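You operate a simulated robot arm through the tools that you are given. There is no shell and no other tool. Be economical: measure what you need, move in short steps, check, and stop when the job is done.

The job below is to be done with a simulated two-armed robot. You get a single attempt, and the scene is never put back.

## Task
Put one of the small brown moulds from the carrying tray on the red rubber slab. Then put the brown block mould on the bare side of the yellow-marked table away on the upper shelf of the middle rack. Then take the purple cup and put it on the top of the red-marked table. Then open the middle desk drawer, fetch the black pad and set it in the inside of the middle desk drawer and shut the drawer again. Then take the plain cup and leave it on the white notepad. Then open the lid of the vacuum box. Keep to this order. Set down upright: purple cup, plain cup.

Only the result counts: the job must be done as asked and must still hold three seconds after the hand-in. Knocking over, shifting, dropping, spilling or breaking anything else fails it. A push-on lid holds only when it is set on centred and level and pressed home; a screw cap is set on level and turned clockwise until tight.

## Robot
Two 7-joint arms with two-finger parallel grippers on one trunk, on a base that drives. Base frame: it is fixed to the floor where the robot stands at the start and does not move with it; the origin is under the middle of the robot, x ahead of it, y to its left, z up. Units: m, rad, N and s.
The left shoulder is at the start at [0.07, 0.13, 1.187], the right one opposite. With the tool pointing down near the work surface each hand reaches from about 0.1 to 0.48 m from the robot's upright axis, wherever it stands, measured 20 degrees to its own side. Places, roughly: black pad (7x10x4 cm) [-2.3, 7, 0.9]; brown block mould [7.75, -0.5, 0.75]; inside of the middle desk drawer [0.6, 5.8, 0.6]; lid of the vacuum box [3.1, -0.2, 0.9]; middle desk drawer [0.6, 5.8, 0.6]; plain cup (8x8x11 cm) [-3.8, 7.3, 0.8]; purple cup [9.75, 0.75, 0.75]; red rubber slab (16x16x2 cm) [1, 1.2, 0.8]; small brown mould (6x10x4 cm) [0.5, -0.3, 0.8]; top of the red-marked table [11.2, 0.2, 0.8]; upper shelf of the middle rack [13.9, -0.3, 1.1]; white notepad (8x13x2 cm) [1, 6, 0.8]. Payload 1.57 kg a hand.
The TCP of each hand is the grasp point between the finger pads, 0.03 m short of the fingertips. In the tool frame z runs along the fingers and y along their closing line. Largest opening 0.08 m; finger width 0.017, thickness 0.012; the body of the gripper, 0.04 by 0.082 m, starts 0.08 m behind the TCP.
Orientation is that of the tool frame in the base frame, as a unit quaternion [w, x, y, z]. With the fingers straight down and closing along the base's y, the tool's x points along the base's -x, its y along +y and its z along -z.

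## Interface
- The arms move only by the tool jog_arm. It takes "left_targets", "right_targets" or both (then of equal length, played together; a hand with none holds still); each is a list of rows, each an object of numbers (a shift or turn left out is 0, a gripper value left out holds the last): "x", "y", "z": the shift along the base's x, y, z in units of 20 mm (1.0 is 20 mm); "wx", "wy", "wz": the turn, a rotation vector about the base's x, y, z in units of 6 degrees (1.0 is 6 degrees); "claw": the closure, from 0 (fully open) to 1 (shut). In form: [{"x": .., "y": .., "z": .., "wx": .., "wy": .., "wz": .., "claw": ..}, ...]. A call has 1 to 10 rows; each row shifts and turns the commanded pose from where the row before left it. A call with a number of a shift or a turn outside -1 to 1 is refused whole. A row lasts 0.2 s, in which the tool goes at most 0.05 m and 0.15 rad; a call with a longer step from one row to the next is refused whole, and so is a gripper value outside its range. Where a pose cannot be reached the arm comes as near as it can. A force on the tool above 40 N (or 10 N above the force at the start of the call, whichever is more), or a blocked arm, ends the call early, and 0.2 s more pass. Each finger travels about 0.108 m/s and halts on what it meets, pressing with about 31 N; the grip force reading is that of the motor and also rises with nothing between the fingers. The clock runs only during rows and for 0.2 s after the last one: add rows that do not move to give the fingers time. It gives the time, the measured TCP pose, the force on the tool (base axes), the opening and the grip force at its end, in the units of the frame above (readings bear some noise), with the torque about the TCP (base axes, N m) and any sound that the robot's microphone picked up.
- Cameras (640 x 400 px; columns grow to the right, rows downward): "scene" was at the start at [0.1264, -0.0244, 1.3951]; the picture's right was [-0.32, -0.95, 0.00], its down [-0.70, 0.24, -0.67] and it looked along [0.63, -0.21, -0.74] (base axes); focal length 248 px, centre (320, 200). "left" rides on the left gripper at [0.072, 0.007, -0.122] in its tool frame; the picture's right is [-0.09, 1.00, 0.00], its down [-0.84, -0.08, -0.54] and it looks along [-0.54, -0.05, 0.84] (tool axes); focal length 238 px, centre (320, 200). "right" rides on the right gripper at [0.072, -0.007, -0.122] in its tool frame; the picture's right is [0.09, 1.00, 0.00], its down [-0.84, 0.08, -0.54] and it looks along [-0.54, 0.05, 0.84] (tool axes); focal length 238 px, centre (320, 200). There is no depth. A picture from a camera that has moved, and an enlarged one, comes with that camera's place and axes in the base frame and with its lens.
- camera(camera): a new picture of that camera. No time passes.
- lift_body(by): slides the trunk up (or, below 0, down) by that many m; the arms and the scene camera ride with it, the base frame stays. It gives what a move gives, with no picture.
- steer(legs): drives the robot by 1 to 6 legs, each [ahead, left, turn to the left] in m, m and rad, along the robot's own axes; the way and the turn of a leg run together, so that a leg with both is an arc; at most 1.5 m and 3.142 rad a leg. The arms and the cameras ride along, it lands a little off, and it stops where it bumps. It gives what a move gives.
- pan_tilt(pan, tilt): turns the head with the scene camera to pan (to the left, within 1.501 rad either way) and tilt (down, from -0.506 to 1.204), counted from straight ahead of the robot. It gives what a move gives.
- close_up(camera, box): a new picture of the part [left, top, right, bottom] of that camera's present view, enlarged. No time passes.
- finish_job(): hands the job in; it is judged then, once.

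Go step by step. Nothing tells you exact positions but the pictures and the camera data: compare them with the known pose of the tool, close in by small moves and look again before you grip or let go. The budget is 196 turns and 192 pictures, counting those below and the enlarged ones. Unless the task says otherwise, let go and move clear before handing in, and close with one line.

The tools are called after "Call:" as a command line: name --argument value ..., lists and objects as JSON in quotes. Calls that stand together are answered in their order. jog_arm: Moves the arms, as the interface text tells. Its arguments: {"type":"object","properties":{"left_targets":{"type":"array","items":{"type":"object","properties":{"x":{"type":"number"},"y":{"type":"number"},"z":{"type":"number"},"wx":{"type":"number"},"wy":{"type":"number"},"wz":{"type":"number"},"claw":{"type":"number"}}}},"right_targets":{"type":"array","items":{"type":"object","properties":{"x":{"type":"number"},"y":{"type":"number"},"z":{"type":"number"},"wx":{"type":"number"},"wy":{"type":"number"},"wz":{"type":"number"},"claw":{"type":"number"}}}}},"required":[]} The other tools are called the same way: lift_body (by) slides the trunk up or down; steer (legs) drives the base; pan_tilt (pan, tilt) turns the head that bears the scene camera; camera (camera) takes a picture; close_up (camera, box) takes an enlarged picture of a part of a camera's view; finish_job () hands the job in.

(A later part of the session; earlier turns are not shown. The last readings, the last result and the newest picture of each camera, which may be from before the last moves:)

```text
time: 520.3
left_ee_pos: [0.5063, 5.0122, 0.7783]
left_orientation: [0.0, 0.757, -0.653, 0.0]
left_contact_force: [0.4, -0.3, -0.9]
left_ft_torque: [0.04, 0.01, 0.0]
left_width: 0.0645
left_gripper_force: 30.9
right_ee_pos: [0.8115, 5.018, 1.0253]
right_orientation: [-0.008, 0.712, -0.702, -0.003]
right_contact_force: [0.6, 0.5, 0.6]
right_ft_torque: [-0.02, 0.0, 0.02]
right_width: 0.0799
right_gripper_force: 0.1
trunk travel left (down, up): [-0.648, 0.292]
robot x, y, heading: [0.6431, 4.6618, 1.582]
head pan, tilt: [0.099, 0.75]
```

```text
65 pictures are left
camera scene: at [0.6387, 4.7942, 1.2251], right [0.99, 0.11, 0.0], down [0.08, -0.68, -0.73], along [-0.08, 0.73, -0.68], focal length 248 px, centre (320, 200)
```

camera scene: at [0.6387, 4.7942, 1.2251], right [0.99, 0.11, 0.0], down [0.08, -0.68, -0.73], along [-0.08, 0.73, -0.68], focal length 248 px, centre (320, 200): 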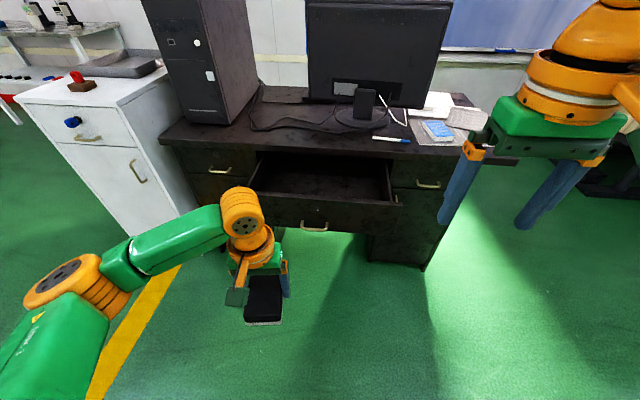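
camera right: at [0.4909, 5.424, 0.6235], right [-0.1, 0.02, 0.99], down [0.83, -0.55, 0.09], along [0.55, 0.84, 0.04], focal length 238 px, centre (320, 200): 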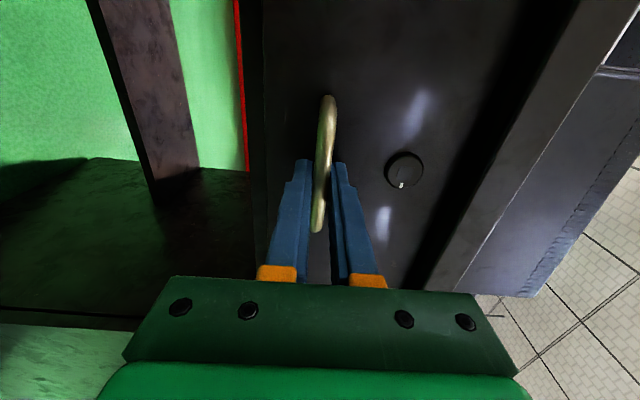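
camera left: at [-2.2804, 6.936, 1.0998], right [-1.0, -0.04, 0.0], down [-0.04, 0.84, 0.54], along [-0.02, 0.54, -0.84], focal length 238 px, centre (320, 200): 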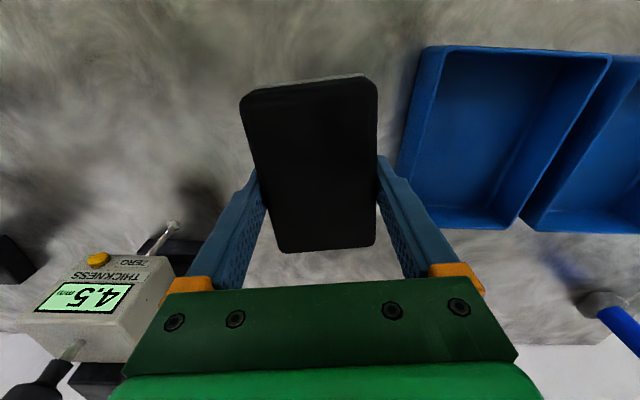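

The drawer interior runs from y ≈ 5.37 to 5.62. I'll raise slightly, drive in so the pad is above the drawer, then look.

Call:
lift_body --by 0.05

Call:
steer --legs '[[0.46, -0.05, -0.01]]'

Call:
pan_tilt --pan 0.2 --tilt 1.0

Call:
camera --camera "scene"

Call:
camera --camera "left"

```text
time: 521.2
left_ee_pos: [0.5075, 5.0133, 0.8289]
left_orientation: [0.0, 0.757, -0.653, 0.001]
left_contact_force: [-0.2, 0.0, -0.6]
left_ft_torque: [-0.04, 0.01, -0.02]
left_width: 0.0646
left_gripper_force: 31.2
right_ee_pos: [0.8117, 5.0175, 1.0742]
right_orientation: [-0.006, 0.712, -0.702, -0.002]
right_contact_force: [-0.1, 0.2, 0.5]
right_ft_torque: [-0.02, -0.01, -0.01]
right_width: 0.08
right_gripper_force: 0.2
trunk travel left (down, up): [-0.698, 0.242]
robot x, y, heading: [0.6479, 4.6607, 1.585]
head pan, tilt: [0.099, 0.75]
```

```text
time: 523.9
left_ee_pos: [0.5574, 5.4664, 0.8284]
left_orientation: [0.0, 0.755, -0.656, 0.0]
left_contact_force: [0.0, 0.7, -0.8]
left_ft_torque: [0.04, 0.0, 0.01]
left_width: 0.0645
left_gripper_force: 31.0
right_ee_pos: [0.8617, 5.47, 1.0768]
right_orientation: [-0.007, 0.709, -0.705, -0.002]
right_contact_force: [0.0, 0.6, -0.3]
right_ft_torque: [-0.06, 0.0, 0.02]
right_width: 0.0801
right_gripper_force: 0.1
trunk travel left (down, up): [-0.698, 0.242]
robot x, y, heading: [0.6926, 5.1141, 1.573]
head pan, tilt: [0.099, 0.75]
```

```text
time: 524.7
left_ee_pos: [0.5571, 5.4664, 0.8277]
left_orientation: [0.0, 0.755, -0.656, 0.0]
left_contact_force: [0.2, 0.6, -1.3]
left_ft_torque: [0.01, -0.01, -0.02]
left_width: 0.0648
left_gripper_force: 30.9
right_ee_pos: [0.8618, 5.4706, 1.0758]
right_orientation: [-0.007, 0.709, -0.705, -0.001]
right_contact_force: [0.2, 1.4, 0.1]
right_ft_torque: [0.0, 0.0, 0.04]
right_width: 0.0802
right_gripper_force: 0.0
trunk travel left (down, up): [-0.698, 0.242]
robot x, y, heading: [0.6924, 5.112, 1.575]
head pan, tilt: [0.201, 1.0]
```

```text
64 pictures are left
camera scene: at [0.681, 5.2342, 1.256], right [0.98, 0.2, 0.0], down [0.17, -0.82, -0.54], along [-0.11, 0.53, -0.84], focal length 248 px, centre (320, 200)
```

scene: 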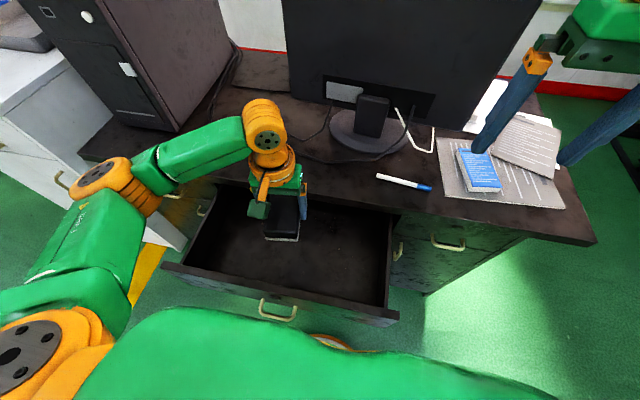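

```text
63 pictures are left
camera left: at [0.5616, 5.396, 0.9496], right [-1.0, -0.05, 0.0], down [-0.04, 0.84, 0.54], along [-0.03, 0.54, -0.84], focal length 238 px, centre (320, 200)
```

left: 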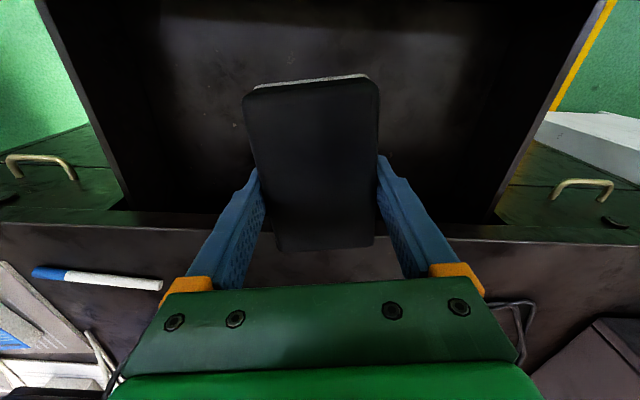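

The pad is over the drawer opening. I'll shift back 1 cm and lower with the trunk.

Call:
jog_arm --left_targets '[{"y": -0.5}, {}]'

Call:
lift_body --by -0.17

Call:
camera --camera "left"

Call:
camera --camera "scene"

```text
time: 525.3
left_ee_pos: [0.5569, 5.458, 0.8283]
left_orientation: [0.0, 0.754, -0.657, 0.0]
left_contact_force: [-0.2, 0.4, -0.4]
left_ft_torque: [0.03, 0.03, -0.02]
left_width: 0.0645
left_gripper_force: 31.1
right_ee_pos: [0.8613, 5.4706, 1.0751]
right_orientation: [-0.006, 0.709, -0.705, -0.002]
right_contact_force: [-0.8, -0.5, -0.3]
right_ft_torque: [0.02, 0.01, 0.03]
right_width: 0.0799
right_gripper_force: 0.2
trunk travel left (down, up): [-0.698, 0.242]
robot x, y, heading: [0.6931, 5.1149, 1.571]
head pan, tilt: [0.201, 1.0]
```

```text
time: 527.2
left_ee_pos: [0.5568, 5.457, 0.6579]
left_orientation: [0.0, 0.755, -0.656, 0.0]
left_contact_force: [-1.1, -0.3, -1.0]
left_ft_torque: [-0.01, 0.04, -0.02]
left_width: 0.0646
left_gripper_force: 31.2
right_ee_pos: [0.862, 5.4681, 0.9065]
right_orientation: [-0.008, 0.709, -0.706, -0.002]
right_contact_force: [1.2, 0.3, -0.2]
right_ft_torque: [-0.03, -0.03, -0.01]
right_width: 0.08
right_gripper_force: 0.0
trunk travel left (down, up): [-0.528, 0.412]
robot x, y, heading: [0.696, 5.117, 1.574]
head pan, tilt: [0.201, 1.0]
```

```text
62 pictures are left
camera left: at [0.5615, 5.3859, 0.7795], right [-1.0, -0.05, 0.0], down [-0.04, 0.84, 0.54], along [-0.03, 0.54, -0.84], focal length 238 px, centre (320, 200)
```

left: 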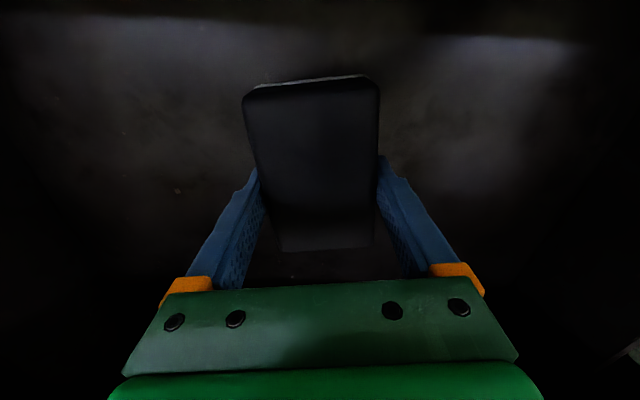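

```text
61 pictures are left
camera scene: at [0.6809, 5.2338, 1.086], right [0.98, 0.2, 0.0], down [0.17, -0.82, -0.54], along [-0.11, 0.53, -0.84], focal length 248 px, centre (320, 200)
```

scene: 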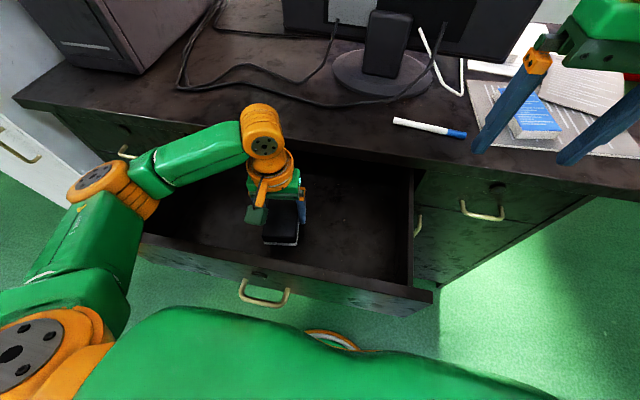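

Call:
lift_body --by -0.025

Call:
lift_body --by -0.01

```text
time: 527.9
left_ee_pos: [0.5573, 5.4573, 0.6322]
left_orientation: [0.0, 0.754, -0.656, 0.0]
left_contact_force: [0.0, -0.7, -0.5]
left_ft_torque: [0.03, 0.0, -0.01]
left_width: 0.0646
left_gripper_force: 30.9
right_ee_pos: [0.8622, 5.4694, 0.8804]
right_orientation: [-0.008, 0.709, -0.705, -0.003]
right_contact_force: [0.4, 0.2, -0.3]
right_ft_torque: [0.0, 0.01, -0.01]
right_width: 0.0802
right_gripper_force: 0.1
trunk travel left (down, up): [-0.503, 0.437]
robot x, y, heading: [0.6934, 5.1113, 1.572]
head pan, tilt: [0.201, 1.0]
```

```text
time: 528.3
left_ee_pos: [0.5572, 5.4579, 0.6317]
left_orientation: [-0.004, 0.755, -0.655, -0.003]
left_contact_force: [-0.5, -2.3, 15.5]
left_ft_torque: [-0.57, 0.32, 0.08]
left_width: 0.0646
left_gripper_force: 31.3
right_ee_pos: [0.8604, 5.4681, 0.8763]
right_orientation: [-0.008, 0.709, -0.705, -0.004]
right_contact_force: [0.0, 0.0, -0.4]
right_ft_torque: [0.01, 0.0, 0.02]
right_width: 0.0801
right_gripper_force: 0.1
trunk travel left (down, up): [-0.498, 0.442]
robot x, y, heading: [0.6907, 5.1138, 1.579]
head pan, tilt: [0.201, 1.0]
stopped: the force on the tool passed its limit at 54 N (the readings are from after the stop); the commanded pose is now the measured one
```

The pad rests on the drawer floor (15 N). Releasing and rising.

Call:
jog_arm --left_targets '[{"claw": 0}, {}, {}]'

Call:
lift_body --by 0.22

Call:
camera --camera "left"

Call:
steer --legs '[[-0.45, 0, 0]]'

Call:
camera --camera "scene"

```text
time: 529.1
left_ee_pos: [0.5586, 5.4579, 0.6328]
left_orientation: [-0.004, 0.755, -0.655, -0.003]
left_contact_force: [1.0, 2.2, 18.8]
left_ft_torque: [-0.07, 0.22, -0.14]
left_width: 0.0776
left_gripper_force: 0.0
right_ee_pos: [0.8632, 5.469, 0.8773]
right_orientation: [-0.007, 0.709, -0.705, -0.004]
right_contact_force: [-0.5, -0.5, -0.3]
right_ft_torque: [0.0, 0.03, -0.01]
right_width: 0.0799
right_gripper_force: 0.1
trunk travel left (down, up): [-0.498, 0.442]
robot x, y, heading: [0.6953, 5.1129, 1.572]
head pan, tilt: [0.201, 1.0]
```

```text
time: 531.5
left_ee_pos: [0.5569, 5.4594, 0.8511]
left_orientation: [-0.003, 0.755, -0.656, -0.002]
left_contact_force: [0.5, 0.3, -0.4]
left_ft_torque: [0.01, -0.01, -0.01]
left_width: 0.0801
left_gripper_force: 0.0
right_ee_pos: [0.8615, 5.4697, 1.096]
right_orientation: [-0.007, 0.709, -0.705, -0.003]
right_contact_force: [0.4, -0.1, -0.4]
right_ft_torque: [0.01, 0.02, -0.03]
right_width: 0.08
right_gripper_force: 0.1
trunk travel left (down, up): [-0.718, 0.222]
robot x, y, heading: [0.6974, 5.1162, 1.573]
head pan, tilt: [0.201, 1.0]
```

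```text
60 pictures are left
camera left: at [0.5611, 5.3867, 0.9714], right [-1.0, -0.05, 0.0], down [-0.04, 0.84, 0.55], along [-0.03, 0.55, -0.84], focal length 238 px, centre (320, 200)
```

left: 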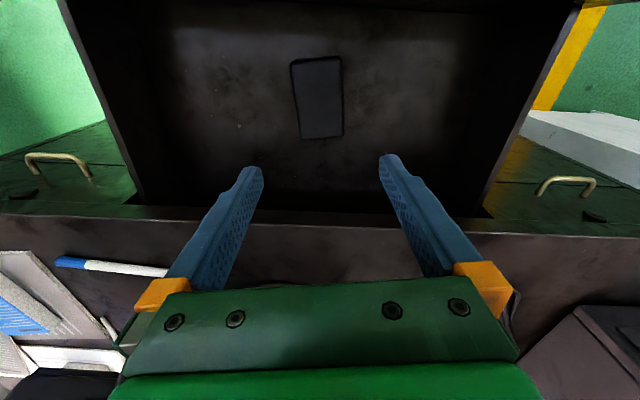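

```text
time: 534.2
left_ee_pos: [0.558, 5.0035, 0.8503]
left_orientation: [-0.003, 0.755, -0.655, -0.002]
left_contact_force: [-0.2, 0.2, 0.9]
left_ft_torque: [-0.01, 0.02, 0.05]
left_width: 0.0798
left_gripper_force: 0.0
right_ee_pos: [0.8633, 5.015, 1.0958]
right_orientation: [-0.007, 0.709, -0.706, -0.002]
right_contact_force: [0.4, 0.2, 0.6]
right_ft_torque: [0.03, 0.01, 0.02]
right_width: 0.0799
right_gripper_force: 0.0
trunk travel left (down, up): [-0.718, 0.222]
robot x, y, heading: [0.6983, 4.6582, 1.573]
head pan, tilt: [0.201, 1.0]
```

```text
59 pictures are left
camera scene: at [0.6824, 4.7788, 1.2761], right [0.98, 0.2, 0.0], down [0.17, -0.82, -0.54], along [-0.11, 0.53, -0.84], focal length 248 px, centre (320, 200)
```

scene: 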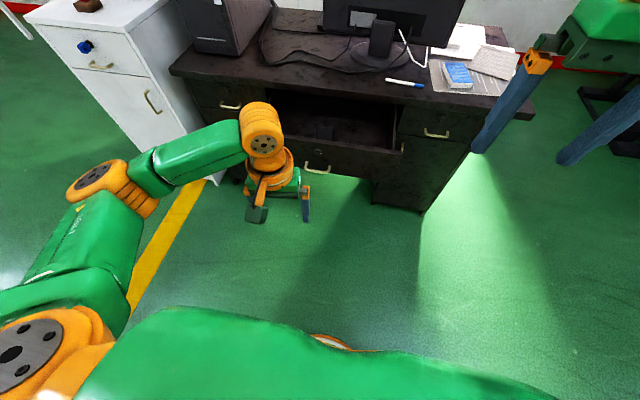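

The pad lies in the drawer. To shut it, I'll close the left gripper and pitch it forward (~78°) so the fingertips can push the drawer face under the desk overhang.

Call:
jog_arm --left_targets '[{"claw": 1, "wx": 1}, {"wx": 1}, {"wx": 1}, {"wx": 1, "y": 0.4}, {"wx": 1, "y": 0.4}, {"wx": 1, "y": 0.4}, {"wx": 1, "y": 0.4}, {"wx": 1, "y": 0.4}, {"wx": 1, "y": 0.4}, {"wx": 1, "y": 0.4}]'

Call:
jog_arm --left_targets '[{"wx": 1, "y": 0.4}, {"wx": 1, "y": 0.4}, {"wx": 1, "y": 0.4}, {}]'

Call:
camera --camera "scene"

```text
time: 536.4
left_ee_pos: [0.5581, 5.06, 0.8505]
left_orientation: [-0.38, 0.653, -0.566, -0.33]
left_contact_force: [-0.2, -0.8, 0.0]
left_ft_torque: [0.02, -0.01, 0.01]
left_width: 0.0003
left_gripper_force: 20.9
right_ee_pos: [0.8627, 5.0135, 1.095]
right_orientation: [-0.008, 0.709, -0.705, -0.002]
right_contact_force: [-1.2, 0.3, -0.7]
right_ft_torque: [0.04, 0.01, 0.0]
right_width: 0.0797
right_gripper_force: 0.0
trunk travel left (down, up): [-0.718, 0.222]
robot x, y, heading: [0.6986, 4.6578, 1.577]
head pan, tilt: [0.201, 1.0]
```

```text
time: 537.4
left_ee_pos: [0.5582, 5.0842, 0.8509]
left_orientation: [-0.478, 0.584, -0.508, -0.415]
left_contact_force: [0.2, 0.9, 0.5]
left_ft_torque: [-0.03, 0.0, -0.03]
left_width: 0.0
left_gripper_force: 21.7
right_ee_pos: [0.8631, 5.0142, 1.0947]
right_orientation: [-0.007, 0.709, -0.705, -0.003]
right_contact_force: [0.4, 0.6, -0.4]
right_ft_torque: [-0.01, -0.01, -0.03]
right_width: 0.0801
right_gripper_force: 0.1
trunk travel left (down, up): [-0.718, 0.222]
robot x, y, heading: [0.6986, 4.6555, 1.572]
head pan, tilt: [0.201, 1.0]
```

```text
58 pictures are left
camera scene: at [0.6824, 4.7778, 1.2762], right [0.98, 0.2, 0.0], down [0.17, -0.82, -0.54], along [-0.11, 0.53, -0.84], focal length 248 px, centre (320, 200)
```

scene: 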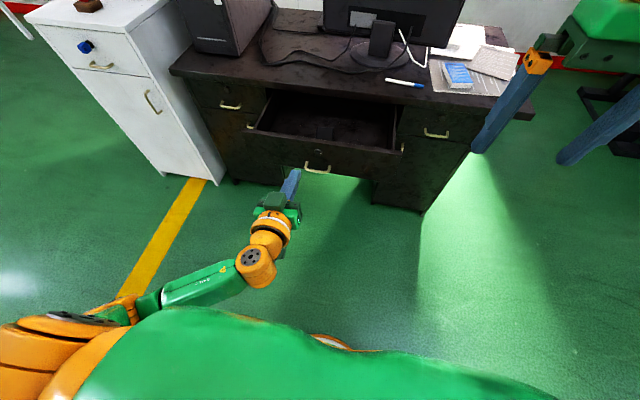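

Pitched. I'll lower 17 cm to contact height above the handle, shift right of the handle, and push by driving forward.

Call:
lift_body --by -0.17

Call:
steer --legs '[[0.15, -0.11, 0]]'

Call:
pan_tilt --pan 0.1 --tilt 0.9

Call:
camera --camera "scene"

```text
time: 539.3
left_ee_pos: [0.5576, 5.0829, 0.6801]
left_orientation: [-0.477, 0.586, -0.508, -0.415]
left_contact_force: [0.8, -0.4, 0.5]
left_ft_torque: [-0.05, 0.03, 0.01]
left_width: 0.0
left_gripper_force: 21.3
right_ee_pos: [0.8627, 5.0134, 0.9252]
right_orientation: [-0.008, 0.709, -0.705, -0.003]
right_contact_force: [-0.5, -0.2, -0.7]
right_ft_torque: [-0.01, 0.03, 0.01]
right_width: 0.0802
right_gripper_force: 0.0
trunk travel left (down, up): [-0.548, 0.392]
robot x, y, heading: [0.692, 4.661, 1.575]
head pan, tilt: [0.201, 1.0]
```

```text
time: 540.9
left_ee_pos: [0.666, 5.2346, 0.6806]
left_orientation: [-0.477, 0.585, -0.508, -0.415]
left_contact_force: [-0.3, 0.1, -0.7]
left_ft_torque: [-0.01, -0.01, 0.02]
left_width: 0.0
left_gripper_force: 21.0
right_ee_pos: [0.9711, 5.1652, 0.9255]
right_orientation: [-0.008, 0.71, -0.704, -0.003]
right_contact_force: [-0.1, 0.1, 0.5]
right_ft_torque: [0.01, 0.05, -0.01]
right_width: 0.08
right_gripper_force: 0.0
trunk travel left (down, up): [-0.548, 0.392]
robot x, y, heading: [0.8024, 4.809, 1.578]
head pan, tilt: [0.201, 1.0]
```

```text
time: 541.5
left_ee_pos: [0.6667, 5.2348, 0.6807]
left_orientation: [-0.477, 0.586, -0.508, -0.414]
left_contact_force: [-0.6, 0.4, 0.0]
left_ft_torque: [0.02, 0.01, 0.0]
left_width: 0.0
left_gripper_force: 21.7
right_ee_pos: [0.971, 5.165, 0.9252]
right_orientation: [-0.008, 0.709, -0.705, -0.003]
right_contact_force: [-0.3, -0.5, 0.1]
right_ft_torque: [0.0, 0.03, 0.0]
right_width: 0.0798
right_gripper_force: 0.0
trunk travel left (down, up): [-0.548, 0.392]
robot x, y, heading: [0.804, 4.8111, 1.572]
head pan, tilt: [0.099, 0.901]
```

```text
57 pictures are left
camera scene: at [0.7972, 4.9354, 1.1134], right [0.99, 0.1, 0.0], down [0.08, -0.78, -0.62], along [-0.06, 0.62, -0.78], focal length 248 px, centre (320, 200)
```

scene: 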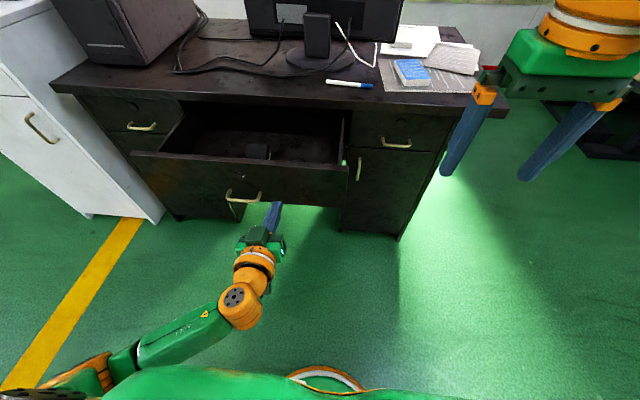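

Fingers are right of the handle, aimed at the drawer face. Pushing forward now.

Call:
steer --legs '[[0.2, 0, 0]]'

Call:
steer --legs '[[0.12, 0, 0]]'

Call:
camera --camera "scene"

```text
time: 543.1
left_ee_pos: [0.6656, 5.4356, 0.6803]
left_orientation: [-0.477, 0.585, -0.508, -0.415]
left_contact_force: [-0.5, 0.3, -0.6]
left_ft_torque: [0.01, 0.01, 0.02]
left_width: 0.0002
left_gripper_force: 21.6
right_ee_pos: [0.9705, 5.3659, 0.9244]
right_orientation: [-0.008, 0.709, -0.705, -0.003]
right_contact_force: [0.4, -0.3, 0.6]
right_ft_torque: [0.01, 0.0, -0.01]
right_width: 0.0804
right_gripper_force: 0.1
trunk travel left (down, up): [-0.548, 0.392]
robot x, y, heading: [0.8002, 5.0116, 1.575]
head pan, tilt: [0.099, 0.901]
```

```text
time: 544.5
left_ee_pos: [0.666, 5.5502, 0.6795]
left_orientation: [-0.477, 0.585, -0.509, -0.414]
left_contact_force: [-1.4, -2.4, 0.3]
left_ft_torque: [0.02, 0.02, 0.01]
left_width: 0.0001
left_gripper_force: 21.3
right_ee_pos: [0.9696, 5.4845, 0.9254]
right_orientation: [-0.007, 0.709, -0.705, -0.003]
right_contact_force: [0.0, 0.2, 0.3]
right_ft_torque: [-0.02, 0.01, 0.0]
right_width: 0.0802
right_gripper_force: 0.1
trunk travel left (down, up): [-0.548, 0.392]
robot x, y, heading: [0.8013, 5.1277, 1.575]
head pan, tilt: [0.099, 0.901]
stopped in leg 1: the force on the tool passed its limit at 103 N (the readings are from after the stop); the commanded pose is now the measured one
```

```text
56 pictures are left
camera scene: at [0.7959, 5.2544, 1.1134], right [0.99, 0.1, 0.0], down [0.08, -0.78, -0.62], along [-0.06, 0.62, -0.78], focal length 248 px, centre (320, 200)
```

scene: 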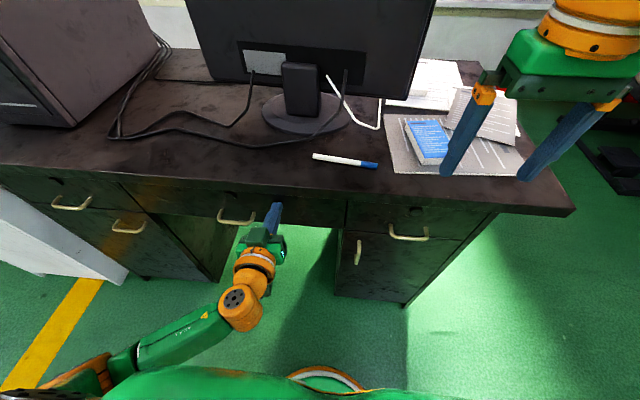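

Closed — the stop is at the same face position as when it was shut before. I'll take a close look at the desk's right side for the white notepad while here.

Call:
close_up --camera "scene" --box '[370, 50, 540, 190]'

Call:
steer --legs '[[-0.4, 0, 0]]'

Call:
pan_tilt --pan -0.1 --tilt 0.7

Call:
camera --camera "scene"

```text
2.86 times, centred on (455, 120) of scene
camera zoom: at [0.7959, 5.2544, 1.1134], right [0.99, 0.1, 0.0], down [0.08, -0.78, -0.62], along [-0.06, 0.62, -0.78], focal length 710 px, centre (-66, 429)
```

zoom: 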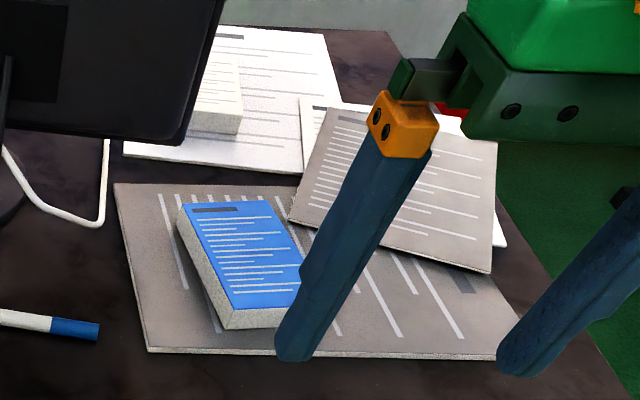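

```text
time: 547.0
left_ee_pos: [0.6704, 5.1529, 0.6806]
left_orientation: [-0.478, 0.584, -0.511, -0.412]
left_contact_force: [0.4, -0.1, 0.9]
left_ft_torque: [-0.02, 0.03, 0.0]
left_width: 0.0
left_gripper_force: 21.7
right_ee_pos: [0.9731, 5.0834, 0.9258]
right_orientation: [0.007, -0.706, 0.708, 0.002]
right_contact_force: [-0.2, 0.3, 0.0]
right_ft_torque: [0.04, 0.0, -0.02]
right_width: 0.0799
right_gripper_force: 0.1
trunk travel left (down, up): [-0.548, 0.392]
robot x, y, heading: [0.805, 4.7295, 1.567]
head pan, tilt: [0.099, 0.901]
```

```text
time: 547.7
left_ee_pos: [0.6699, 5.1531, 0.6798]
left_orientation: [-0.478, 0.583, -0.511, -0.413]
left_contact_force: [-0.7, 0.4, 0.7]
left_ft_torque: [0.01, 0.04, 0.0]
left_width: 0.0
left_gripper_force: 21.6
right_ee_pos: [0.9731, 5.0832, 0.9243]
right_orientation: [0.006, -0.705, 0.709, 0.001]
right_contact_force: [0.5, -0.8, 1.0]
right_ft_torque: [0.01, -0.03, -0.03]
right_width: 0.0801
right_gripper_force: 0.2
trunk travel left (down, up): [-0.548, 0.392]
robot x, y, heading: [0.8056, 4.7296, 1.569]
head pan, tilt: [-0.099, 0.7]
```

```text
54 pictures are left
camera scene: at [0.8129, 4.8644, 1.1295], right [0.99, -0.1, 0.0], down [-0.07, -0.64, -0.76], along [0.08, 0.76, -0.64], focal length 248 px, centre (320, 200)
```

scene: 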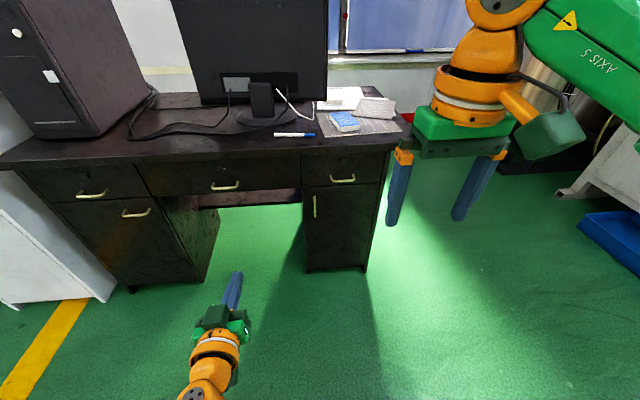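

The drawer is shut. The white notepad lies at about (1.02, 6.02) on white paper. I'll restore the left hand and go for the plain cup at the west bench.

Call:
jog_arm --left_targets '[{"wx": -1, "claw": 0}, {"wx": -1}, {"wx": -1}, {"wx": -1}, {"wx": -1, "y": -0.4}, {"wx": -1, "y": -0.4}, {"wx": -1, "y": -0.4}, {"wx": -1, "y": -0.4}, {"wx": -1, "y": -0.4}, {"wx": -1, "y": -0.4}]'

Call:
jog_arm --left_targets '[{"wx": -1, "y": -0.4}, {"wx": -1, "y": -0.4}, {"wx": -1, "y": -0.4, "wz": -0.6}, {"wz": -0.7}]'

Call:
lift_body --by 0.3

Call:
steer --legs '[[0, 1.45, 0], [0, 1.45, 0], [0, 1.45, 0], [1.3, 0, 0]]'

Call:
pan_tilt --pan 0.1 --tilt 0.45

Call:
camera --camera "scene"

```text
time: 549.9
left_ee_pos: [0.6701, 5.1042, 0.6804]
left_orientation: [-0.121, 0.745, -0.648, -0.101]
left_contact_force: [-0.1, 0.1, -0.1]
left_ft_torque: [0.01, 0.0, 0.0]
left_width: 0.0801
left_gripper_force: 0.1
right_ee_pos: [0.9731, 5.0825, 0.9268]
right_orientation: [0.007, -0.706, 0.708, 0.002]
right_contact_force: [-0.4, 0.0, 0.4]
right_ft_torque: [-0.01, 0.0, -0.02]
right_width: 0.0797
right_gripper_force: 0.0
trunk travel left (down, up): [-0.548, 0.392]
robot x, y, heading: [0.8007, 4.7287, 1.569]
head pan, tilt: [-0.099, 0.7]
```

```text
time: 550.9
left_ee_pos: [0.6691, 5.0817, 0.6793]
left_orientation: [-0.004, 0.708, -0.707, 0.004]
left_contact_force: [0.3, 0.6, 0.3]
left_ft_torque: [-0.01, -0.01, 0.05]
left_width: 0.08
left_gripper_force: 0.1
right_ee_pos: [0.9723, 5.0835, 0.9248]
right_orientation: [0.007, -0.706, 0.708, 0.002]
right_contact_force: [-0.2, 0.0, 0.4]
right_ft_torque: [0.04, 0.02, 0.0]
right_width: 0.08
right_gripper_force: 0.1
trunk travel left (down, up): [-0.548, 0.392]
robot x, y, heading: [0.8029, 4.7329, 1.569]
head pan, tilt: [-0.099, 0.7]
```

```text
time: 553.9
left_ee_pos: [0.6702, 5.0819, 0.9795]
left_orientation: [-0.005, 0.707, -0.707, 0.003]
left_contact_force: [0.0, -0.2, 0.7]
left_ft_torque: [0.01, -0.02, 0.01]
left_width: 0.0799
left_gripper_force: 0.0
right_ee_pos: [0.9736, 5.0821, 1.2264]
right_orientation: [0.007, -0.706, 0.708, 0.002]
right_contact_force: [-0.9, -0.3, -0.5]
right_ft_torque: [0.02, -0.04, 0.02]
right_width: 0.0802
right_gripper_force: 0.0
trunk travel left (down, up): [-0.848, 0.092]
robot x, y, heading: [0.8033, 4.7271, 1.568]
head pan, tilt: [-0.099, 0.7]
```

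```text
time: 580.8
left_ee_pos: [-3.716, 6.3429, 0.9803]
left_orientation: [-0.005, 0.723, -0.691, 0.003]
left_contact_force: [0.5, 0.2, 0.4]
left_ft_torque: [0.01, -0.05, 0.01]
left_width: 0.08
left_gripper_force: 0.0
right_ee_pos: [-3.4129, 6.3579, 1.2249]
right_orientation: [-0.008, 0.72, -0.693, -0.003]
right_contact_force: [0.0, 0.5, -0.5]
right_ft_torque: [-0.02, 0.04, 0.02]
right_width: 0.0799
right_gripper_force: 0.0
trunk travel left (down, up): [-0.848, 0.092]
robot x, y, heading: [-3.5671, 5.9951, 1.606]
head pan, tilt: [-0.099, 0.7]
```

```text
time: 581.6
left_ee_pos: [-3.7163, 6.3439, 0.9791]
left_orientation: [-0.005, 0.722, -0.692, 0.003]
left_contact_force: [0.5, -0.4, 0.7]
left_ft_torque: [0.01, -0.02, -0.01]
left_width: 0.0802
left_gripper_force: 0.1
right_ee_pos: [-3.4128, 6.358, 1.2256]
right_orientation: [-0.007, 0.72, -0.694, -0.001]
right_contact_force: [-0.6, 0.2, -0.7]
right_ft_torque: [0.04, 0.01, 0.01]
right_width: 0.08
right_gripper_force: 0.1
trunk travel left (down, up): [-0.848, 0.092]
robot x, y, heading: [-3.5702, 5.9971, 1.609]
head pan, tilt: [0.099, 0.45]
```

```text
53 pictures are left
camera scene: at [-3.5809, 6.1393, 1.4517], right [0.99, 0.14, 0.0], down [0.06, -0.43, -0.9], along [-0.12, 0.89, -0.44], focal length 248 px, centre (320, 200)
```

scene: 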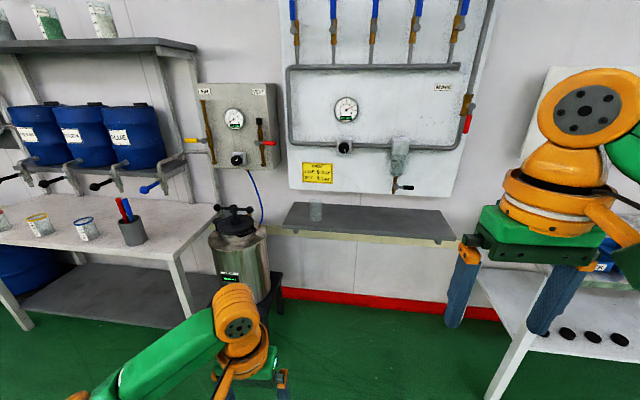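

The plain cup seems to be the clear one on the wall shelf. Zooming in.

Call:
close_up --camera "scene" --box '[260, 180, 380, 260]'

```text
5.00 times, centred on (320, 220) of scene
camera zoom: at [-3.5809, 6.1393, 1.4517], right [0.99, 0.14, 0.0], down [0.06, -0.43, -0.9], along [-0.12, 0.89, -0.44], focal length 1242 px, centre (320, 100)
```

zoom: 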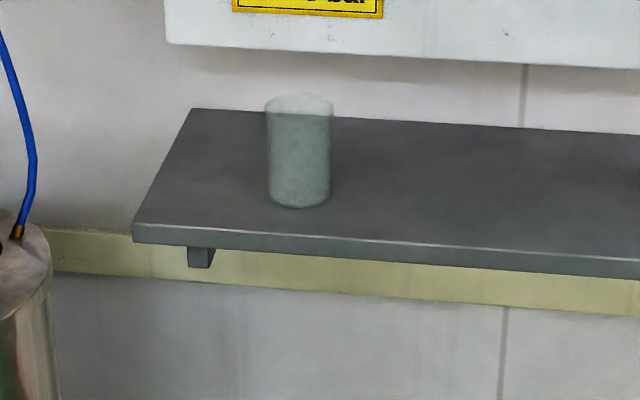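

It's a clear cup about 7 cm wide, at about (-3.746, 7.245) on the shelf. I'll approach and pitch the left hand ~40°.

Call:
steer --legs '[[0, 0, -0.038], [0.5, 0.03, 0]]'

Call:
jog_arm --left_targets '[{"wx": 1, "y": 0.3}, {"wx": 1, "y": 0.3}, {"wx": 1, "y": 0.3}, {"wx": 1, "y": 0.3}, {"wx": 1}, {"wx": 1}, {"wx": 0.7}, {}]'

Call:
camera --camera "left"

Call:
camera --camera "scene"

```text
time: 584.9
left_ee_pos: [-3.7328, 6.8427, 0.9795]
left_orientation: [-0.006, 0.71, -0.704, 0.004]
left_contact_force: [-0.3, 0.2, -0.9]
left_ft_torque: [0.01, 0.02, -0.02]
left_width: 0.0798
left_gripper_force: 0.0
right_ee_pos: [-3.4304, 6.8462, 1.2256]
right_orientation: [-0.008, 0.708, -0.706, -0.002]
right_contact_force: [0.0, -1.1, 0.0]
right_ft_torque: [-0.01, -0.01, -0.01]
right_width: 0.0801
right_gripper_force: 0.1
trunk travel left (down, up): [-0.848, 0.092]
robot x, y, heading: [-3.5959, 6.4908, 1.575]
head pan, tilt: [0.099, 0.45]
```

```text
time: 586.7
left_ee_pos: [-3.7327, 6.8696, 0.9803]
left_orientation: [-0.249, 0.666, -0.662, -0.239]
left_contact_force: [-0.3, 0.7, -0.1]
left_ft_torque: [0.02, -0.01, 0.0]
left_width: 0.08
left_gripper_force: 0.0
right_ee_pos: [-3.4303, 6.8482, 1.2258]
right_orientation: [-0.008, 0.708, -0.706, -0.002]
right_contact_force: [0.9, 0.1, 1.5]
right_ft_torque: [0.01, -0.01, -0.01]
right_width: 0.0799
right_gripper_force: 0.0
trunk travel left (down, up): [-0.848, 0.092]
robot x, y, heading: [-3.5966, 6.4907, 1.576]
head pan, tilt: [0.099, 0.45]
```

```text
51 pictures are left
camera left: at [-3.7401, 6.7359, 1.0252], right [-1.0, 0.07, 0.04], down [0.06, 0.29, 0.96], along [0.06, 0.96, -0.29], focal length 238 px, centre (320, 200)
```

left: 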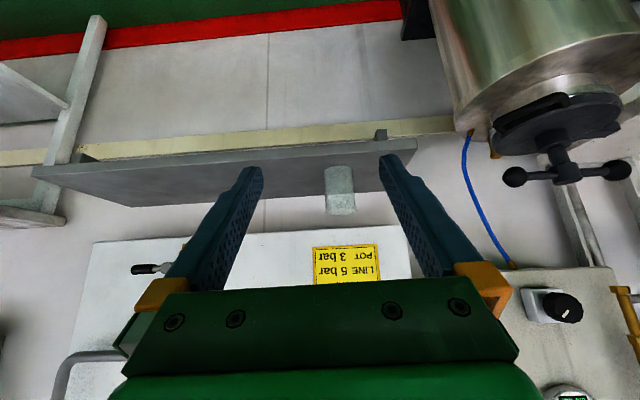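

```text
50 pictures are left
camera scene: at [-3.6057, 6.6354, 1.4517], right [0.99, 0.1, 0.0], down [0.04, -0.43, -0.9], along [-0.09, 0.9, -0.44], focal length 248 px, centre (320, 200)
```

scene: 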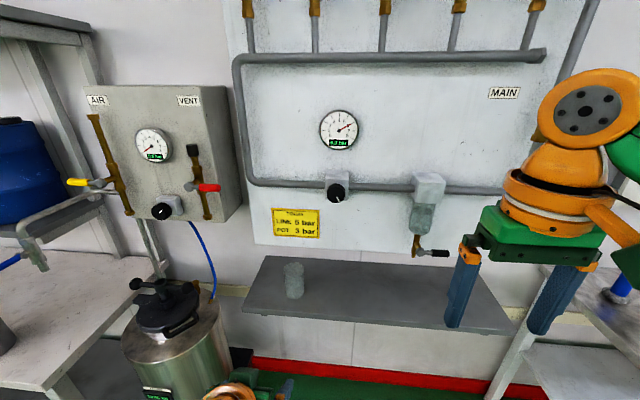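

The cup's base is at about (-3.755, 7.268), shelf z ≈ 0.805, rim ≈ 0.90. I'll retract the right hand for wall clearance and drive in to the pre-grasp.

Call:
jog_arm --right_targets '[{"y": -1}, {"y": -1}, {"y": -1}, {"y": -1}, {"y": -1}, {}]'

Call:
steer --legs '[[0.33, 0.02, 0]]'

Call:
camera --camera "left"

```text
time: 588.1
left_ee_pos: [-3.733, 6.8693, 0.9797]
left_orientation: [-0.249, 0.665, -0.662, -0.239]
left_contact_force: [-0.1, 0.2, -0.6]
left_ft_torque: [-0.04, -0.01, 0.03]
left_width: 0.0799
left_gripper_force: 0.1
right_ee_pos: [-3.4303, 6.7467, 1.2257]
right_orientation: [-0.007, 0.708, -0.706, -0.003]
right_contact_force: [-0.3, -0.1, -0.1]
right_ft_torque: [-0.01, 0.02, 0.01]
right_width: 0.08
right_gripper_force: 0.1
trunk travel left (down, up): [-0.848, 0.092]
robot x, y, heading: [-3.5973, 6.4896, 1.57]
head pan, tilt: [0.099, 0.45]
```

```text
time: 590.3
left_ee_pos: [-3.7545, 7.1998, 0.9806]
left_orientation: [-0.25, 0.666, -0.662, -0.239]
left_contact_force: [0.0, -0.4, 0.2]
left_ft_torque: [0.01, 0.01, -0.03]
left_width: 0.08
left_gripper_force: 0.0
right_ee_pos: [-3.4501, 7.0764, 1.2261]
right_orientation: [-0.008, 0.708, -0.706, -0.003]
right_contact_force: [-0.2, -0.6, -0.4]
right_ft_torque: [0.01, 0.02, -0.03]
right_width: 0.0801
right_gripper_force: 0.1
trunk travel left (down, up): [-0.848, 0.092]
robot x, y, heading: [-3.6175, 6.8253, 1.578]
head pan, tilt: [0.099, 0.45]
```

```text
49 pictures are left
camera left: at [-3.7615, 7.0663, 1.0258], right [-1.0, 0.07, 0.04], down [0.06, 0.29, 0.96], along [0.05, 0.96, -0.29], focal length 238 px, centre (320, 200)
```

left: 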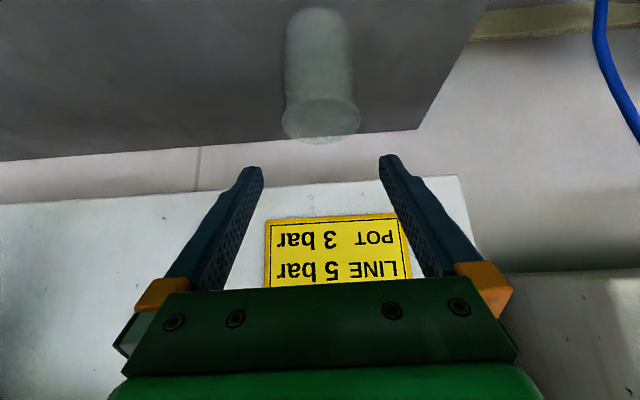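

Laterally aligned (rim ~7.3 cm, tight but centred). I'll lower the trunk 9 cm, then recheck.

Call:
lift_body --by -0.09

Call:
camera --camera "left"

```text
time: 591.6
left_ee_pos: [-3.7559, 7.2016, 0.8893]
left_orientation: [-0.248, 0.666, -0.662, -0.238]
left_contact_force: [-0.7, 0.0, -0.2]
left_ft_torque: [0.02, 0.02, 0.01]
left_width: 0.0804
left_gripper_force: 0.1
right_ee_pos: [-3.4521, 7.0809, 1.136]
right_orientation: [-0.007, 0.709, -0.705, -0.002]
right_contact_force: [-0.3, 0.7, -0.3]
right_ft_torque: [0.0, -0.01, 0.0]
right_width: 0.0801
right_gripper_force: 0.0
trunk travel left (down, up): [-0.758, 0.182]
robot x, y, heading: [-3.6179, 6.8264, 1.577]
head pan, tilt: [0.099, 0.45]
```

```text
48 pictures are left
camera left: at [-3.7616, 7.068, 0.9353], right [-1.0, 0.07, 0.04], down [0.06, 0.29, 0.96], along [0.05, 0.96, -0.29], focal length 238 px, centre (320, 200)
```

left: 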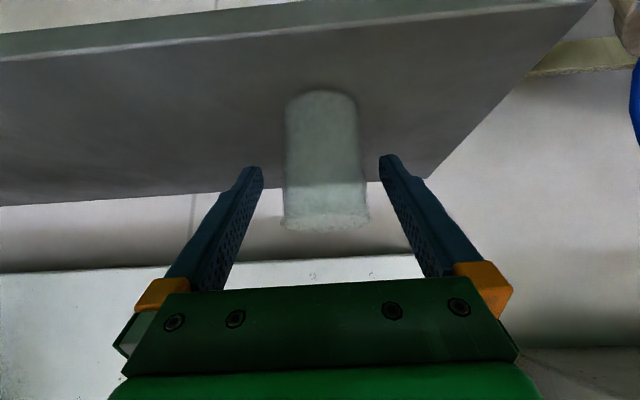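

Good alignment. Advancing diagonally to the grasp point.

Call:
jog_arm --left_targets '[{"x": -0.1, "y": 0.57, "z": -0.49}, {"y": 0.57, "z": -0.49}, {"y": 0.57, "z": -0.49}, {"y": 0.57, "z": -0.49}, {}]'

Call:
camera --camera "left"

```text
time: 592.8
left_ee_pos: [-3.7559, 7.2458, 0.8502]
left_orientation: [-0.248, 0.666, -0.662, -0.238]
left_contact_force: [0.0, -0.6, 0.7]
left_ft_torque: [0.0, -0.01, -0.02]
left_width: 0.08
left_gripper_force: 0.1
right_ee_pos: [-3.4516, 7.079, 1.1353]
right_orientation: [-0.006, 0.709, -0.706, -0.002]
right_contact_force: [-0.2, 1.1, 0.1]
right_ft_torque: [0.02, 0.0, -0.02]
right_width: 0.0803
right_gripper_force: 0.1
trunk travel left (down, up): [-0.758, 0.182]
robot x, y, heading: [-3.6177, 6.8257, 1.577]
head pan, tilt: [0.099, 0.45]
```

```text
47 pictures are left
camera left: at [-3.7635, 7.1136, 0.8955], right [-1.0, 0.07, 0.04], down [0.06, 0.29, 0.96], along [0.05, 0.96, -0.29], focal length 238 px, centre (320, 200)
```

left: 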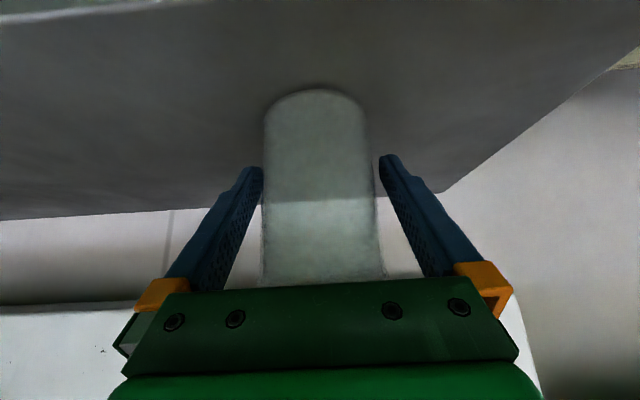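

The cup is between the fingers. Closing and lifting.

Call:
jog_arm --left_targets '[{"claw": 1}, {"claw": 1}, {"claw": 1}, {"claw": 1}]'

Call:
lift_body --by 0.1

Call:
camera --camera "left"

```text
time: 593.8
left_ee_pos: [-3.7574, 7.2456, 0.8502]
left_orientation: [-0.25, 0.665, -0.662, -0.239]
left_contact_force: [0.3, -0.1, 0.3]
left_ft_torque: [-0.01, 0.02, 0.02]
left_width: 0.0685
left_gripper_force: 31.4
right_ee_pos: [-3.4517, 7.0802, 1.1371]
right_orientation: [-0.007, 0.709, -0.705, -0.002]
right_contact_force: [-0.1, -0.6, 0.0]
right_ft_torque: [0.03, 0.05, 0.02]
right_width: 0.0803
right_gripper_force: 0.0
trunk travel left (down, up): [-0.758, 0.182]
robot x, y, heading: [-3.6204, 6.8228, 1.573]
head pan, tilt: [0.099, 0.45]
```

```text
time: 595.1
left_ee_pos: [-3.7567, 7.2466, 0.9512]
left_orientation: [-0.249, 0.666, -0.662, -0.239]
left_contact_force: [0.5, -0.9, -0.7]
left_ft_torque: [-0.02, -0.03, 0.04]
left_width: 0.0685
left_gripper_force: 30.9
right_ee_pos: [-3.4506, 7.0796, 1.2362]
right_orientation: [-0.007, 0.709, -0.705, -0.001]
right_contact_force: [-0.3, 0.4, 0.9]
right_ft_torque: [0.02, 0.04, 0.02]
right_width: 0.0801
right_gripper_force: 0.0
trunk travel left (down, up): [-0.858, 0.082]
robot x, y, heading: [-3.62, 6.8255, 1.574]
head pan, tilt: [0.099, 0.45]
```

```text
46 pictures are left
camera left: at [-3.7635, 7.1137, 0.9956], right [-1.0, 0.07, 0.04], down [0.06, 0.29, 0.96], along [0.05, 0.96, -0.29], focal length 238 px, centre (320, 200)
```

left: 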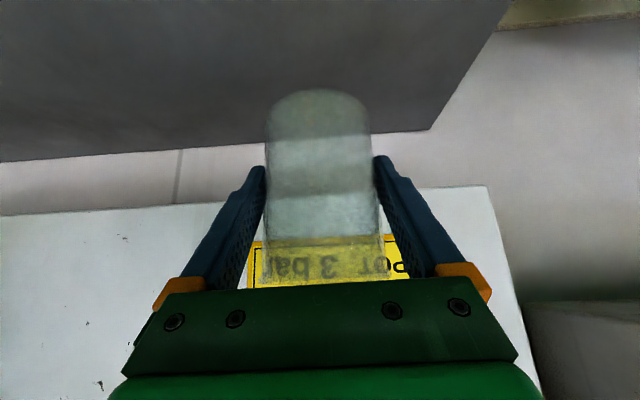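

The cup is held upright. I'll drive to the east side of the desk: back off, strafe east, then north.

Call:
steer --legs '[[-1.3, 0, 0], [-0.85, 0, 0], [0, -1.45, 0], [0, -1.45, 0], [0, -1.45, 0], [0, -1.0, 0]]'

Call:
pan_tilt --pan -0.2 --tilt 0.4

Call:
camera --camera "scene"

```text
time: 631.3
left_ee_pos: [1.6189, 5.3894, 0.9492]
left_orientation: [-0.237, 0.697, -0.629, -0.25]
left_contact_force: [0.1, 0.5, -1.1]
left_ft_torque: [0.0, -0.01, -0.01]
left_width: 0.0682
left_gripper_force: 31.3
right_ee_pos: [1.9405, 5.2524, 1.2365]
right_orientation: [-0.007, 0.742, -0.671, -0.002]
right_contact_force: [-1.1, 0.3, 0.4]
right_ft_torque: [-0.02, 0.02, 0.0]
right_width: 0.0801
right_gripper_force: 0.1
trunk travel left (down, up): [-0.858, 0.082]
robot x, y, heading: [1.7966, 4.9814, 1.671]
head pan, tilt: [0.099, 0.45]
```

```text
time: 632.1
left_ee_pos: [1.6207, 5.3906, 0.9499]
left_orientation: [-0.238, 0.696, -0.63, -0.25]
left_contact_force: [0.6, 0.3, 0.1]
left_ft_torque: [0.0, -0.02, 0.03]
left_width: 0.0684
left_gripper_force: 30.9
right_ee_pos: [1.9407, 5.2531, 1.2355]
right_orientation: [-0.007, 0.742, -0.671, -0.002]
right_contact_force: [-0.2, -0.2, 0.7]
right_ft_torque: [-0.04, 0.05, 0.05]
right_width: 0.0799
right_gripper_force: 0.1
trunk travel left (down, up): [-0.858, 0.082]
robot x, y, heading: [1.7952, 4.9826, 1.671]
head pan, tilt: [-0.201, 0.4]
```

```text
45 pictures are left
camera scene: at [1.8036, 5.1265, 1.4664], right [0.99, -0.1, 0.0], down [-0.04, -0.39, -0.92], along [0.09, 0.92, -0.39], focal length 248 px, centre (320, 200)
```

scene: 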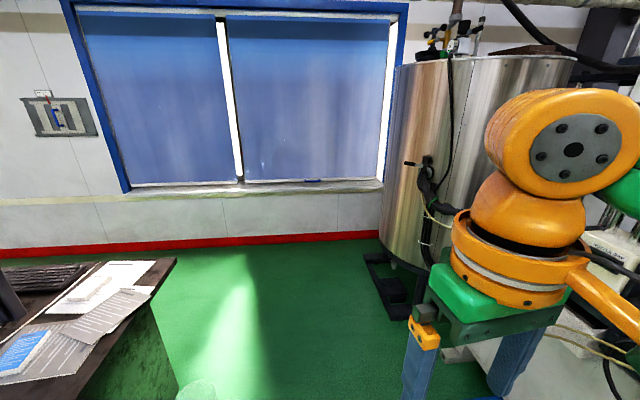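

Free floor east of the desk. I'll drive north to y ≈ 6.15 and turn west toward the notepad.

Call:
steer --legs '[[1.17, -0.08, 0], [0, 0, 1.47]]'

Call:
pan_tilt --pan 0.15 --tilt 0.7

Call:
camera --camera "scene"

```text
time: 641.7
left_ee_pos: [1.3428, 6.0277, 0.9492]
left_orientation: [-0.01, 0.939, -0.005, -0.345]
left_contact_force: [-0.2, -0.3, -0.5]
left_ft_torque: [-0.02, 0.04, 0.02]
left_width: 0.0684
left_gripper_force: 31.4
right_ee_pos: [1.5139, 6.3324, 1.2362]
right_orientation: [-0.004, 1.0, -0.005, -0.006]
right_contact_force: [-1.1, 0.0, 0.8]
right_ft_torque: [0.0, 0.01, 0.0]
right_width: 0.0801
right_gripper_force: 0.1
trunk travel left (down, up): [-0.858, 0.082]
robot x, y, heading: [1.7657, 6.1568, 3.13]
head pan, tilt: [-0.201, 0.4]
```

```text
time: 642.5
left_ee_pos: [1.3435, 6.0295, 0.9488]
left_orientation: [-0.01, 0.939, -0.005, -0.344]
left_contact_force: [-0.4, 1.1, -1.5]
left_ft_torque: [0.04, 0.02, -0.01]
left_width: 0.0683
left_gripper_force: 30.9
right_ee_pos: [1.5133, 6.3315, 1.2362]
right_orientation: [-0.004, 1.0, -0.005, -0.006]
right_contact_force: [-0.1, -0.1, 0.7]
right_ft_torque: [0.01, -0.01, -0.04]
right_width: 0.0799
right_gripper_force: 0.0
trunk travel left (down, up): [-0.858, 0.082]
robot x, y, heading: [1.7659, 6.1598, 3.131]
head pan, tilt: [0.15, 0.7]
```

```text
44 pictures are left
camera scene: at [1.6328, 6.1492, 1.4396], right [-0.14, 0.99, 0.0], down [0.64, 0.09, -0.77], along [-0.76, -0.1, -0.64], focal length 248 px, centre (320, 200)
```

scene: 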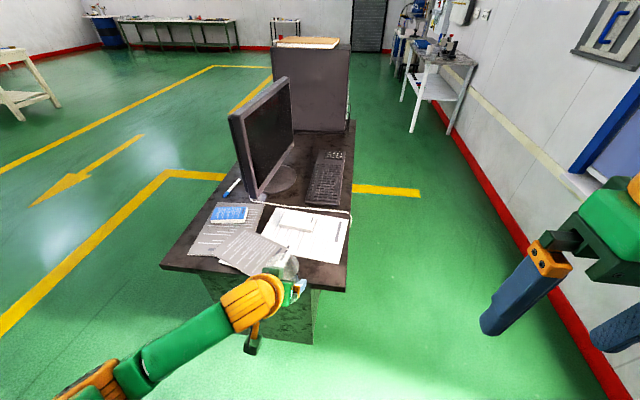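

Call:
close_up --camera "scene" --box '[190, 170, 370, 290]'

```text
3.33 times, centred on (280, 230) of scene
camera zoom: at [1.6328, 6.1492, 1.4396], right [-0.14, 0.99, 0.0], down [0.64, 0.09, -0.77], along [-0.76, -0.1, -0.64], focal length 828 px, centre (453, 100)
```

zoom: 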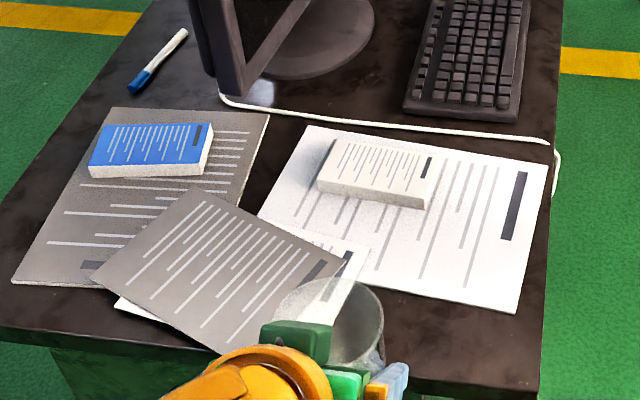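

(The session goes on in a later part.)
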